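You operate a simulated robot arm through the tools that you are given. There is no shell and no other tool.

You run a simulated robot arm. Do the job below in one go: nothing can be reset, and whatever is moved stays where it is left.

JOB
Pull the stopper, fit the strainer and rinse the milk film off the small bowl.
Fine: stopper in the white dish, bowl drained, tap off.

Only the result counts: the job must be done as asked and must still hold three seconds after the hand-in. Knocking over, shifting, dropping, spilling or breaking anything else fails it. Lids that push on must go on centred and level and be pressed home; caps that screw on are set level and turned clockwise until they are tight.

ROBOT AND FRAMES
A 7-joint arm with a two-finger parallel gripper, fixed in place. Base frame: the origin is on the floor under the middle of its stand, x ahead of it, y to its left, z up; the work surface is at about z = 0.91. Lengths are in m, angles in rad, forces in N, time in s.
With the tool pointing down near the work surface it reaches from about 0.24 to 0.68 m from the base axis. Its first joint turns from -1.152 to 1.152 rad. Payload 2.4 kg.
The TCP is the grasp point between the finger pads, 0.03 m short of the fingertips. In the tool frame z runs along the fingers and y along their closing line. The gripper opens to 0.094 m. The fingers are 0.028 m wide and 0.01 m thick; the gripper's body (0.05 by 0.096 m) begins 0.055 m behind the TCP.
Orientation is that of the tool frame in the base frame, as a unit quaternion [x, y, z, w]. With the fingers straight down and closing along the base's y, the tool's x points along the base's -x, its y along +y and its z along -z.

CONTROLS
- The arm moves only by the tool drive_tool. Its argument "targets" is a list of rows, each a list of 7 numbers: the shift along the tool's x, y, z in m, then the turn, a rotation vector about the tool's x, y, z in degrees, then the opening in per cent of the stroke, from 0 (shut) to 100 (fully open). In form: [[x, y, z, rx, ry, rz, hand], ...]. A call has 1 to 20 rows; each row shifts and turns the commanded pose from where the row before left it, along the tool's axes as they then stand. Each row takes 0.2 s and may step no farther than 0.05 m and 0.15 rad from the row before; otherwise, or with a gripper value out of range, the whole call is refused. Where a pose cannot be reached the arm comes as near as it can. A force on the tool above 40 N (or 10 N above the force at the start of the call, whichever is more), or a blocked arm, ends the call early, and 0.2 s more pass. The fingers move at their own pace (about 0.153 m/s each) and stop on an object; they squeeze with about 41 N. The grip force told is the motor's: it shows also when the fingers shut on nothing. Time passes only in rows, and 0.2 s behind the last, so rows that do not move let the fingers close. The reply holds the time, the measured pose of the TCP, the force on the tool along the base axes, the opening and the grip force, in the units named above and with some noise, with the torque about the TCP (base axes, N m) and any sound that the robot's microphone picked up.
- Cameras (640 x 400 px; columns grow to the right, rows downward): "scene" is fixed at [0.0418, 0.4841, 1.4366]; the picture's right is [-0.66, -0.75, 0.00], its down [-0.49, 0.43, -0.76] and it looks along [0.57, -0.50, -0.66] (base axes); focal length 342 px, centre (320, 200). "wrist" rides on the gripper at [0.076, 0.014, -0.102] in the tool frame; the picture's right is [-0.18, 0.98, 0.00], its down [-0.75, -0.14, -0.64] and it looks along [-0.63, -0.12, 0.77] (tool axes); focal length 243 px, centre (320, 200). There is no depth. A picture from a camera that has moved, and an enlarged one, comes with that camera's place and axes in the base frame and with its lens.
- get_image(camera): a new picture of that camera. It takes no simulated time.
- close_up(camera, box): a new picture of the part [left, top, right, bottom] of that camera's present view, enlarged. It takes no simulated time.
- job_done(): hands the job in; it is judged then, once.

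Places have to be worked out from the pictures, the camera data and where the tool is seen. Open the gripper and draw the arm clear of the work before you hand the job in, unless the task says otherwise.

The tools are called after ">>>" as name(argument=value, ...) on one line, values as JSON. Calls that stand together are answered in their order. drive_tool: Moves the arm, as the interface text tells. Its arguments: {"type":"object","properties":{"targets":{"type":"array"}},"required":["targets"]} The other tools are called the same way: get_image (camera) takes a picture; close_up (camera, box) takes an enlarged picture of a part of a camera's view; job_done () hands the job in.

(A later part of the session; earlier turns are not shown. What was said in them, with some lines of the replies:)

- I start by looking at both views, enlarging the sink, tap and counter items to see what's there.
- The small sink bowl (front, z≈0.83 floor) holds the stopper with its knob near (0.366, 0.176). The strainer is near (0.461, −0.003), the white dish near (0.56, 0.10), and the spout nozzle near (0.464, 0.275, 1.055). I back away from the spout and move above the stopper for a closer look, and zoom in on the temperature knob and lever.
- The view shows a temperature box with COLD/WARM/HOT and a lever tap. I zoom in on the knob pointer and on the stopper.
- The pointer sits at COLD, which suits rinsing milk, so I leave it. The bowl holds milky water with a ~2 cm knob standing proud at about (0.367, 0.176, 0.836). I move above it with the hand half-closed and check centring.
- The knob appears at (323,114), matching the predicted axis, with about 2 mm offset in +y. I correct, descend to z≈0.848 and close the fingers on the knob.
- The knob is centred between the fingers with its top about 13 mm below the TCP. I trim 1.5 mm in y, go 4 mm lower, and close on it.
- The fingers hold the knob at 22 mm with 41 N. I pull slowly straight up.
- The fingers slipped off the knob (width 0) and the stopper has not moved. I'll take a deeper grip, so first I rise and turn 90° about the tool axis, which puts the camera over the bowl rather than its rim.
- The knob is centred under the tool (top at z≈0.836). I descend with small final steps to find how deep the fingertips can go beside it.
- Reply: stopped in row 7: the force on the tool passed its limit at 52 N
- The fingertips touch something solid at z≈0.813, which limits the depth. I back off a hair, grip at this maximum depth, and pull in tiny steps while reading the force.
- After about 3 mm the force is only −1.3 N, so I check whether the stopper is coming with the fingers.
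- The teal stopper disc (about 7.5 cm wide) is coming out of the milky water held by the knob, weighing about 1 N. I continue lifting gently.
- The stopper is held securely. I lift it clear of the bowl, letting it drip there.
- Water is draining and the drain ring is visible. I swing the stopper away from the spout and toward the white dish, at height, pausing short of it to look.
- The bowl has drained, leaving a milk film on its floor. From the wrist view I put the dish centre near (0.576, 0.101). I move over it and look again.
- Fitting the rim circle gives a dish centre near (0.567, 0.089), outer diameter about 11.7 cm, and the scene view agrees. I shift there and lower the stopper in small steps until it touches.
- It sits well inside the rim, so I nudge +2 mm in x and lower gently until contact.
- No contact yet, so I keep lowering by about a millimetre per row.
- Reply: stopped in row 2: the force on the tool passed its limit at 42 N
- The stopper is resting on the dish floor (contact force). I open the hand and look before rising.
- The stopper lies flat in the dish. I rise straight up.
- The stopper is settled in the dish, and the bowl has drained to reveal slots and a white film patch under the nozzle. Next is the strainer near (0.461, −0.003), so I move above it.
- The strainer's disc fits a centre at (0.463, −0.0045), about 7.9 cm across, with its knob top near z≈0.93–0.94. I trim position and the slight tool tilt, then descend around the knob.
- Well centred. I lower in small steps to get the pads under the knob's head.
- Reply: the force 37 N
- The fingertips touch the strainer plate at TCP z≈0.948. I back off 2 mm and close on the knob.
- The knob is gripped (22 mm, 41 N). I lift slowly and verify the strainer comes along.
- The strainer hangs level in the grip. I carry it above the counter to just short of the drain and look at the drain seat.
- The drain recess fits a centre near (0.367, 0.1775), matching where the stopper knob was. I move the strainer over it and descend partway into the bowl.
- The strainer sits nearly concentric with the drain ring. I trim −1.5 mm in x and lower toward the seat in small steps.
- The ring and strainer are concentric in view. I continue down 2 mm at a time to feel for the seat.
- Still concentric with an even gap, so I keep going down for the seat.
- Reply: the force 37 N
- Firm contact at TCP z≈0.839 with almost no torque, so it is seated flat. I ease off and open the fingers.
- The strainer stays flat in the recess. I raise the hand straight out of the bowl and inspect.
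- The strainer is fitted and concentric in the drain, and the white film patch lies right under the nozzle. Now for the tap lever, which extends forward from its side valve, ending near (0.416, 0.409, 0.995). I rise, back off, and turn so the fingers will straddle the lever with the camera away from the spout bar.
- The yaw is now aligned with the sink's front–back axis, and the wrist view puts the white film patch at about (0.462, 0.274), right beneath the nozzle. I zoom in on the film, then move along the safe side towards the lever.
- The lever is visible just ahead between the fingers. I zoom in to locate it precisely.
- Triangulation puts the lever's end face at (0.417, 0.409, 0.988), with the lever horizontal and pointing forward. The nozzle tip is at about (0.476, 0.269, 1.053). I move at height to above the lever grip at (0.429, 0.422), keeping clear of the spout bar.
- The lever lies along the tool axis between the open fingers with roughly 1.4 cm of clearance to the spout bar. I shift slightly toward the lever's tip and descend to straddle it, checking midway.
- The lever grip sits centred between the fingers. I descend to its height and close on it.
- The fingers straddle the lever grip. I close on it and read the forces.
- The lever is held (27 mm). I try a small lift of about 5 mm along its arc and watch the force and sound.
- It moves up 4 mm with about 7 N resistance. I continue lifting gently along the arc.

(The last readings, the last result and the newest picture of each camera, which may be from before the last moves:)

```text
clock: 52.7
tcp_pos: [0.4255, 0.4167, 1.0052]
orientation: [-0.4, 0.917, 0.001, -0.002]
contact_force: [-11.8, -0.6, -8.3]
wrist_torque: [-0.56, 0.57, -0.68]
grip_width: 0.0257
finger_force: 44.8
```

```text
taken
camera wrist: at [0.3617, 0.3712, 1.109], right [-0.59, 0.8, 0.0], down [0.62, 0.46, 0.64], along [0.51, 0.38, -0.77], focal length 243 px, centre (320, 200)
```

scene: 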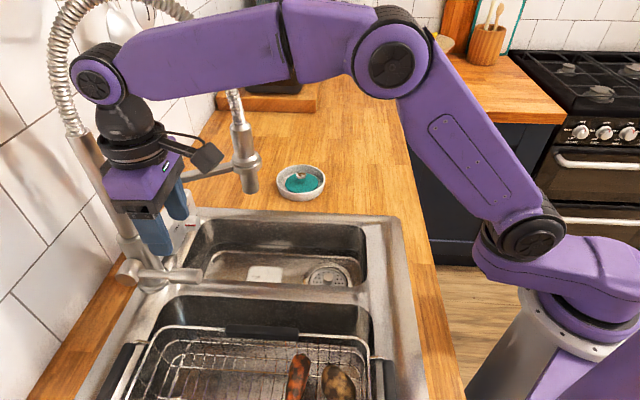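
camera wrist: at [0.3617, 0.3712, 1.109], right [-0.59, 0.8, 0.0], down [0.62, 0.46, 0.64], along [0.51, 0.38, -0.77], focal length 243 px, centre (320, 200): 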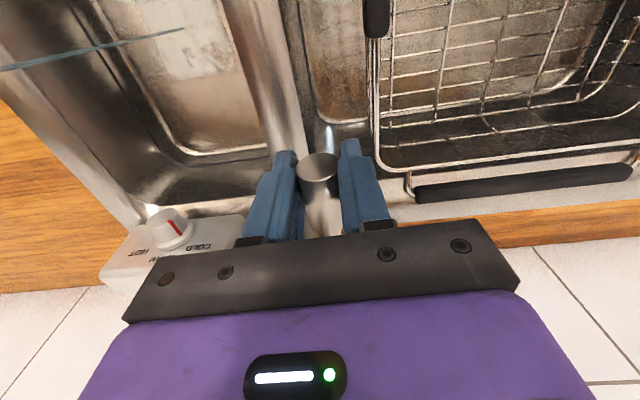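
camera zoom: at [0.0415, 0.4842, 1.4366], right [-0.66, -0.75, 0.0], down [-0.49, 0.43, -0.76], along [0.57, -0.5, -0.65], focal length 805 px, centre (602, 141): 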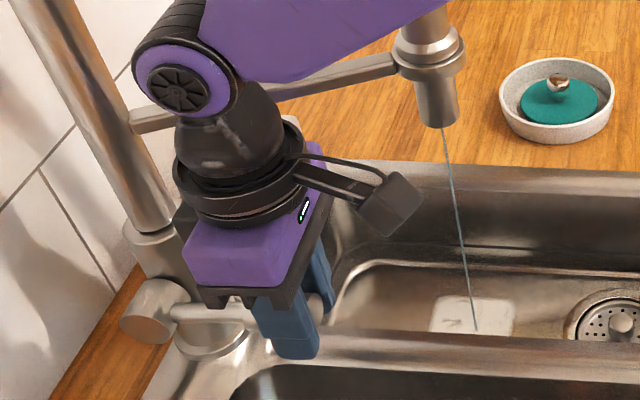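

Water is running: a thin stream falls onto the film patch. I hold for two seconds to see whether the film washes off at this flow.

>>> drive_tool(targets=[[0, 0, 0, 0, 0, 0, 0], [0, 0, 0, 0, 0, 0, 0], [0, 0, 0, 0, 0, 0, 0], [0, 0, 0, 0, 0, 0, 0], [0, 0, 0, 0, 0, 0, 0], [0, 0, 0, 0, 0, 0, 0], [0, 0, 0, 0, 0, 0, 0], [0, 0, 0, 0, 0, 0, 0], [0, 0, 0, 0, 0, 0, 0], [0, 0, 0, 0, 0, 0, 0]])

>>> close_up(camera="scene", box=[190, 190, 390, 310])

```text
clock: 54.9
tcp_pos: [0.4248, 0.4175, 1.0059]
orientation: [-0.4, 0.917, 0.001, -0.001]
contact_force: [-16.8, -2.9, -2.0]
wrist_torque: [-0.28, 0.18, -0.6]
grip_width: 0.0255
finger_force: 44.7
```

```text
3.20 times, centred on (290, 250) of scene
camera zoom: at [0.0413, 0.4841, 1.4367], right [-0.66, -0.75, 0.0], down [-0.49, 0.43, -0.76], along [0.57, -0.5, -0.65], focal length 1094 px, centre (416, 40)
```

zoom: 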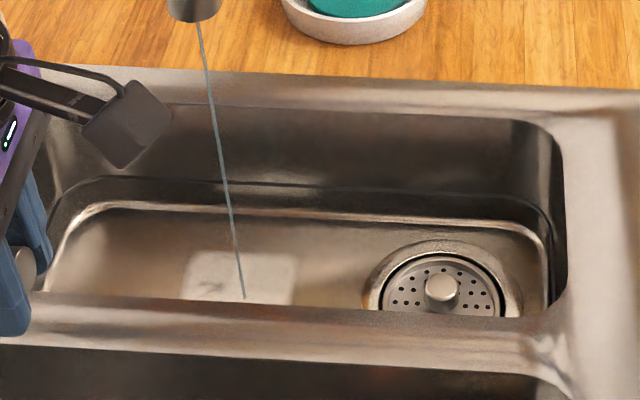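

The film is starting to fade but the stream is thin. I relieve the side load slightly and lift a bit more for a stronger flow.

>>> drive_tool(targets=[[0.001, 0.001, -0.003, 0, 0, 0, 0], [-0.0004, 0, -0.003, 0, 0, 0, 0], [-0.0005, 0, -0.003, 0, 0, 0, 0], [0, 0, 0, 0, 0, 0, 0], [0, 0, 0, 0, 0, 0, 0]])

>>> close_up(camera="scene", box=[190, 190, 390, 310])

>>> close_up(camera="scene", box=[80, 140, 320, 310])

```text
clock: 56.1
tcp_pos: [0.4247, 0.4183, 1.0135]
orientation: [-0.399, 0.917, 0.0, 0.0]
contact_force: [-0.5, 6.4, -14.0]
wrist_torque: [-0.89, 0.82, -1.07]
grip_width: 0.0252
finger_force: 44.8
```

```text
3.20 times, centred on (290, 250) of scene
camera zoom: at [0.042, 0.4846, 1.4365], right [-0.66, -0.75, 0.0], down [-0.49, 0.43, -0.76], along [0.57, -0.5, -0.65], focal length 1094 px, centre (416, 40)
```

zoom: 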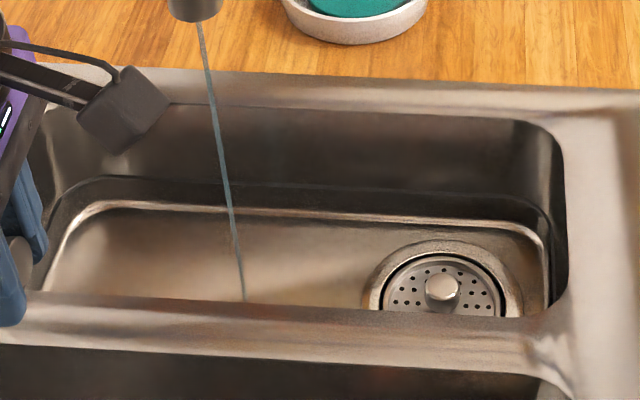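

```text
2.35 times, centred on (200, 225) of scene
camera zoom: at [0.042, 0.4846, 1.4365], right [-0.66, -0.75, 0.0], down [-0.49, 0.43, -0.76], along [0.57, -0.5, -0.65], focal length 805 px, centre (602, 141)
```

zoom: 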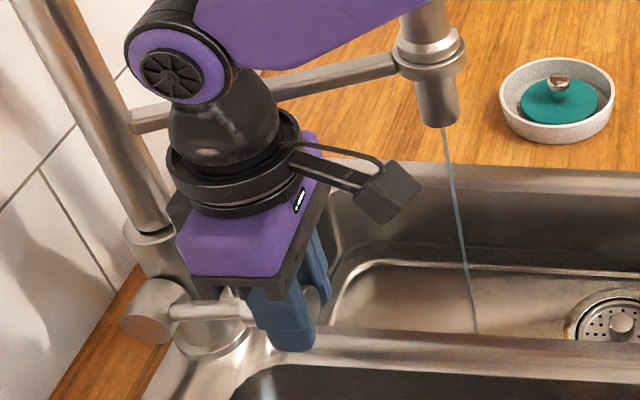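

The visible film has washed away. I keep rinsing about three more seconds, then check the whole floor from the wrist camera.

>>> drive_tool(targets=[[0.0, 0.0, 0, 0, 0, 0, 0], [0, 0, 0, 0, 0, 0, 0], [0, 0, 0, 0, 0, 0, 0], [0, 0, 0, 0, 0, 0, 0], [0, 0, 0, 0, 0, 0, 0], [0, 0, 0, 0, 0, 0, 0], [0, 0, 0, 0, 0, 0, 0], [0, 0, 0, 0, 0, 0, 0], [0, 0, 0, 0, 0, 0, 0], [0, 0, 0, 0, 0, 0, 0], [0, 0, 0, 0, 0, 0, 0], [0, 0, 0, 0, 0, 0, 0], [0, 0, 0, 0, 0, 0, 0], [0, 0, 0, 0, 0, 0, 0]])

>>> close_up(camera="scene", box=[190, 190, 390, 310])

>>> get_image(camera="wrist")

>>> close_up(camera="wrist", box=[60, 0, 340, 180])

```text
clock: 59.1
tcp_pos: [0.4252, 0.4169, 1.013]
orientation: [-0.399, 0.917, 0.001, 0.001]
contact_force: [4.8, 3.7, -3.0]
wrist_torque: [-0.11, -0.16, -1.09]
grip_width: 0.0248
finger_force: 45.3
```

```text
3.20 times, centred on (290, 250) of scene
camera zoom: at [0.042, 0.4843, 1.4366], right [-0.66, -0.75, 0.0], down [-0.49, 0.43, -0.76], along [0.57, -0.5, -0.66], focal length 1094 px, centre (416, 40)
```

zoom: 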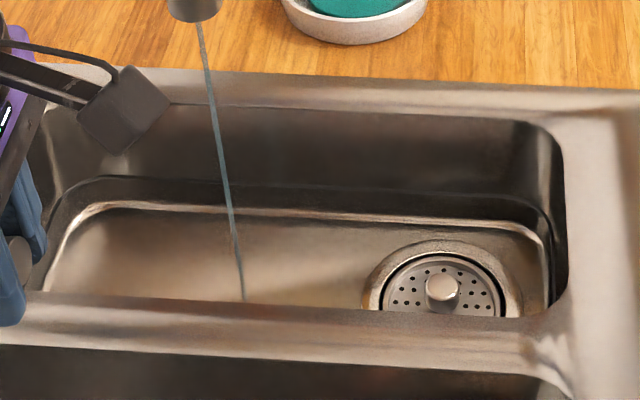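

```text
taken
camera wrist: at [0.3619, 0.3717, 1.1177], right [-0.59, 0.8, 0.0], down [0.62, 0.45, 0.64], along [0.52, 0.38, -0.77], focal length 243 px, centre (320, 200)
```

wrist: 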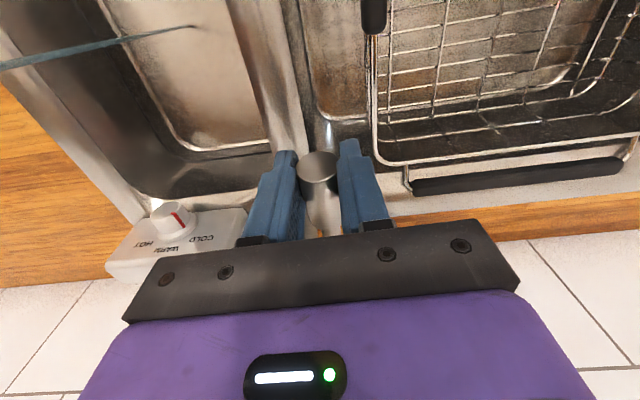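

```text
2.22 times, centred on (200, 90) of wrist
camera zoom: at [0.3619, 0.3717, 1.1177], right [-0.59, 0.8, 0.0], down [0.62, 0.45, 0.64], along [0.52, 0.38, -0.77], focal length 539 px, centre (587, 444)
```

zoom: 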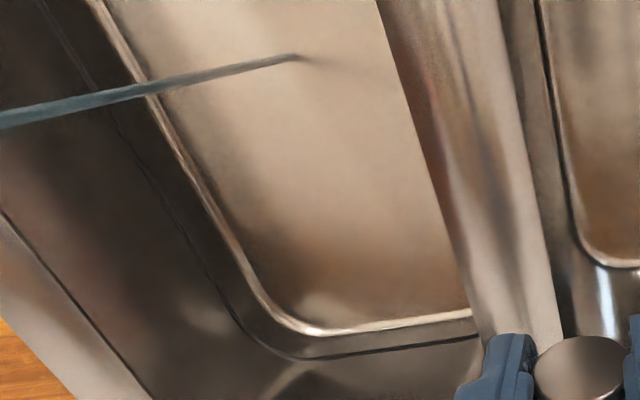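

The film is gone over the whole floor. Now I lower the lever back down its arc to shut the tap.

>>> drive_tool(targets=[[0.0004, 0, 0.004, 0, 0, 0, 0], [0.0004, 0, 0.004, 0, 0, 0, 0], [0.0003, 0, 0.004, 0, 0, 0, 0], [0, 0, 0.004, 0, 0, 0, 0], [0, 0, 0.003, 0, 0, 0, 0], [0, 0, 0, 0, 0, 0, 0]])

>>> close_up(camera="scene", box=[80, 140, 320, 310])

```text
clock: 60.5
tcp_pos: [0.424, 0.4162, 0.9961]
orientation: [-0.399, 0.917, 0.002, 0.001]
contact_force: [2.5, -3.6, 22.2]
wrist_torque: [0.86, -0.82, -0.74]
grip_width: 0.0253
finger_force: 45.0
```

```text
2.35 times, centred on (200, 225) of scene
camera zoom: at [0.0415, 0.4837, 1.4368], right [-0.66, -0.75, 0.0], down [-0.49, 0.43, -0.76], along [0.57, -0.5, -0.66], focal length 805 px, centre (602, 141)
```

zoom: 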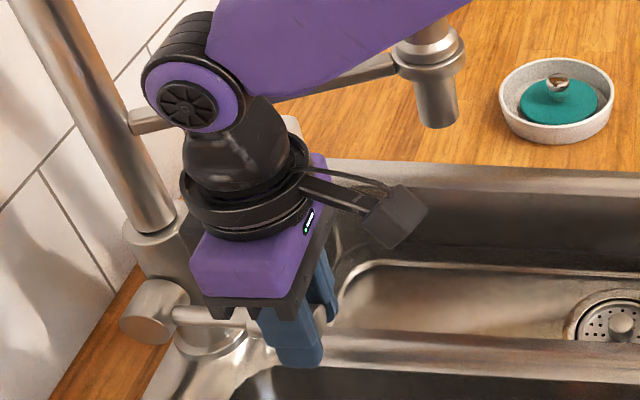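

The stream has stopped and the lever pushes back with 22 N, so it's at or near its closed stop. I press 2 mm further to be sure.

>>> drive_tool(targets=[[0, 0, 0.0015, 0, 0, 0, 0], [0, 0, 0.001, 0, 0, 0, 0]])

>>> close_up(camera="scene", box=[80, 140, 320, 310])

```text
clock: 61.1
tcp_pos: [0.4229, 0.4163, 0.9956]
orientation: [-0.399, 0.917, 0.003, 0.003]
contact_force: [-5.6, -10.0, 36.2]
wrist_torque: [0.91, -1.06, -0.82]
grip_width: 0.0253
finger_force: 45.4
```

```text
2.35 times, centred on (200, 225) of scene
camera zoom: at [0.0411, 0.4833, 1.437], right [-0.66, -0.75, 0.0], down [-0.49, 0.43, -0.76], along [0.57, -0.5, -0.66], focal length 805 px, centre (602, 141)
```

zoom: 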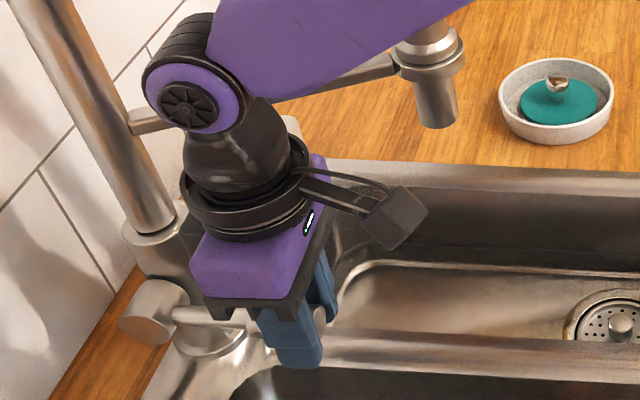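

The lever is on its hard stop (36 N) and no water flows. I relax the press a little, open the fingers, and check.

>>> drive_tool(targets=[[0, 0, -0.0012, 0, 0, 0, 0], [0, 0, 0, 0, 0, 0, 30], [0, 0, 0, 0, 0, 0, 55], [0, 0, 0, 0, 0, 0, 60], [0, 0, 0, 0, 0, 0, 60]])

>>> get_image(camera="wrist")

>>> close_up(camera="scene", box=[80, 140, 320, 310])

```text
clock: 62.3
tcp_pos: [0.4243, 0.4176, 0.9935]
orientation: [-0.399, 0.917, 0.001, 0.0]
contact_force: [-0.8, 0.2, -0.1]
wrist_torque: [-0.01, 0.02, 0.0]
grip_width: 0.0565
finger_force: 0.1
```

```text
taken
camera wrist: at [0.3612, 0.3706, 1.0972], right [-0.59, 0.8, 0.0], down [0.62, 0.46, 0.64], along [0.52, 0.38, -0.77], focal length 243 px, centre (320, 200)
```

wrist: 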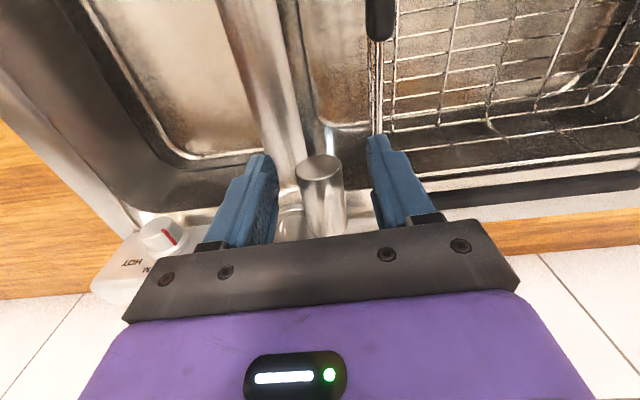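

```text
2.35 times, centred on (200, 225) of scene
camera zoom: at [0.0418, 0.4841, 1.4366], right [-0.66, -0.75, 0.0], down [-0.49, 0.43, -0.76], along [0.57, -0.5, -0.66], focal length 805 px, centre (602, 141)
```

zoom: 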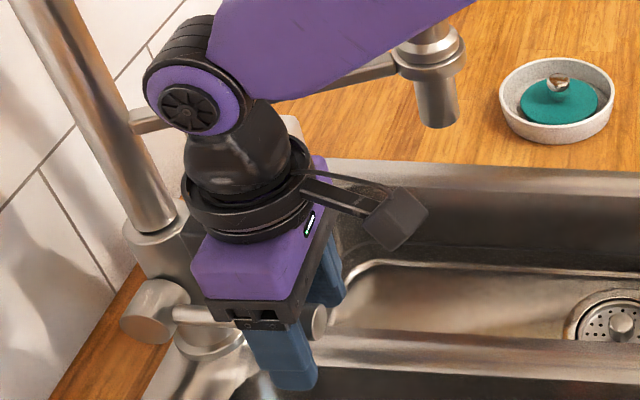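

The tap stays off with the lever back level and the fingers free of it. I rise straight up and retreat the way I came.

>>> drive_tool(targets=[[0, 0, -0.01, 0, 0, 0, 60], [0, 0, -0.03, 0, 0, 0, 60], [0, 0, -0.04, 0, 0, 0, 60], [0, 0, -0.04, 0, 0, 0, 60], [0.02, 0.003, 0, 0, 0, 0, 60], [0.03, 0.007, 0, 0, 0, 0, 60], [0.035, 0.007, 0, 0, 0, 0, 60], [0.03, 0.007, 0, 0, 0, 0, 60], [0.03, -0.02, 0, 0, 0, 0, 60], [0.035, -0.03, 0, 0, 0, 0, 60], [0.03, -0.035, 0, 0, 0, 0, 60], [0.02, -0.035, 0, 0, 0, 0, 60]])

>>> get_image(camera="wrist")

>>> get_image(camera="scene")

>>> close_up(camera="scene", box=[80, 160, 280, 310])

>>> close_up(camera="scene", box=[190, 190, 390, 310])

```text
clock: 64.9
tcp_pos: [0.3393, 0.1796, 1.1144]
orientation: [-0.4, 0.917, 0.0, 0.0]
contact_force: [-0.5, 0.5, 0.9]
wrist_torque: [-0.02, -0.02, 0.0]
grip_width: 0.0567
finger_force: 0.0
```

```text
taken
camera wrist: at [0.2761, 0.1333, 1.217], right [-0.6, 0.8, 0.0], down [0.62, 0.46, 0.64], along [0.52, 0.38, -0.77], focal length 243 px, centre (320, 200)
```

wrist: 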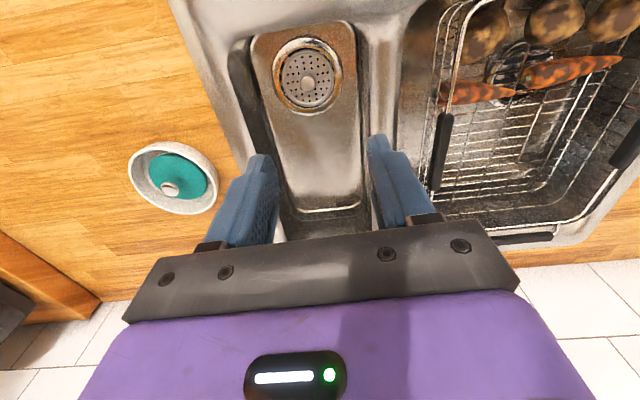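

```text
taken
```

scene: 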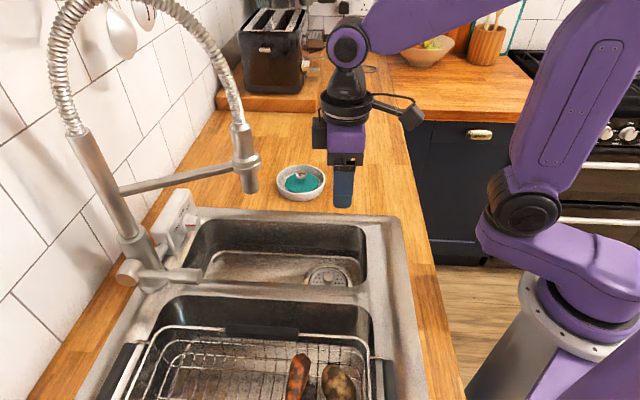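

```text
2.67 times, centred on (180, 235) of scene
camera zoom: at [0.0418, 0.4841, 1.4366], right [-0.66, -0.75, 0.0], down [-0.49, 0.43, -0.76], along [0.57, -0.5, -0.66], focal length 912 px, centre (693, 107)
```

zoom: 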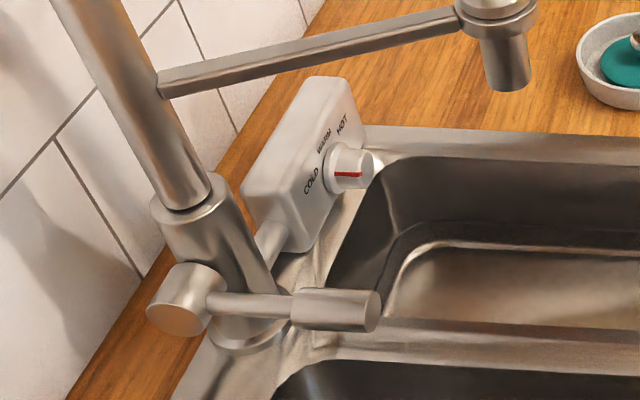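

```text
3.20 times, centred on (290, 250) of scene
camera zoom: at [0.0418, 0.4841, 1.4366], right [-0.66, -0.75, 0.0], down [-0.49, 0.43, -0.76], along [0.57, -0.5, -0.66], focal length 1094 px, centre (416, 40)
```

zoom: 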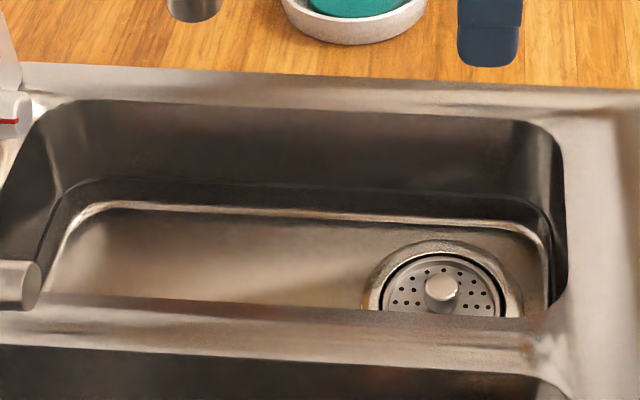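

The film is gone, the strainer is seated, the stopper is in the dish, the lever is back at its starting position and no water flows. I open the hand, draw the arm up and clear, and wait for the last water to drain.

>>> drive_tool(targets=[[0, 0, -0.04, 0, 0, 0, 80], [0, 0, -0.04, 0, 0, 0, 100], [0, 0, 0, 0, 0, 0, 100], [0, 0, 0, 0, 0, 0, 100], [0, 0, 0, 0, 0, 0, 100], [0, 0, 0, 0, 0, 0, 100], [0, 0, 0, 0, 0, 0, 100], [0, 0, 0, 0, 0, 0, 100], [0, 0, 0, 0, 0, 0, 100], [0, 0, 0, 0, 0, 0, 100]])

>>> get_image(camera="scene")

>>> close_up(camera="wrist", box=[220, 0, 400, 230])

```text
clock: 67.1
tcp_pos: [0.3395, 0.1806, 1.1929]
orientation: [-0.399, 0.917, 0.0, 0.0]
contact_force: [0.9, -0.4, 0.4]
wrist_torque: [0.01, -0.02, -0.01]
grip_width: 0.094
finger_force: 0.0
```

```text
taken
```

scene: 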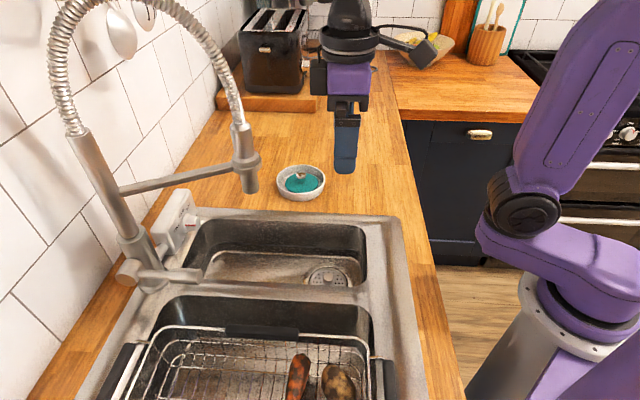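

```text
1.74 times, centred on (310, 115) of wrist
camera zoom: at [0.2757, 0.1347, 1.2963], right [-0.59, 0.8, 0.0], down [0.62, 0.46, 0.64], along [0.52, 0.38, -0.77], focal length 422 px, centre (337, 348)
```

zoom: 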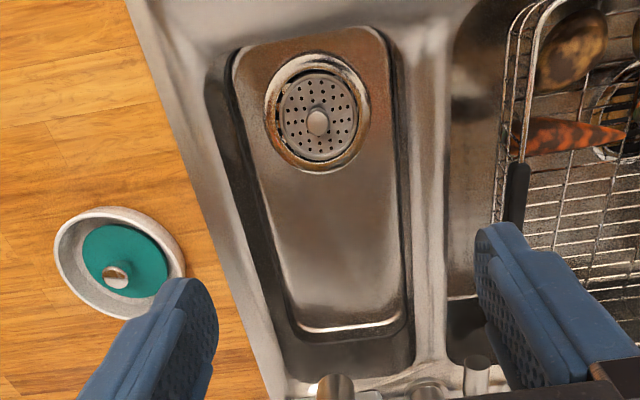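

The last pictures show the bowl clean and drained with the strainer seated. The stopper lies in the white dish, the tap is off, the hand is open and the arm is clear, so I hand the job in.

>>> job_done()

```text
The job is handed in.
```

The job is done and handed in. In the last pictures before the hand-in:

- **Stopper:** it is out of the drain and lying flat in the white dish. My first grip slipped off the knob; the second, deeper grip lifted it.
- **Strainer:** it is seated flat and centred in the small bowl's drain.
- **Milk film:** no trace is visible on the bowl floor after rinsing under the tap, and the water has drained. I left the temperature knob on COLD.
- **Tap:** it is off. The lever is back at its starting position against its stop, and no water is running.

The dish moved about 2 mm when I set the stopper down in it. I saw nothing else disturbed. The hand is open and the arm is clear of the work.
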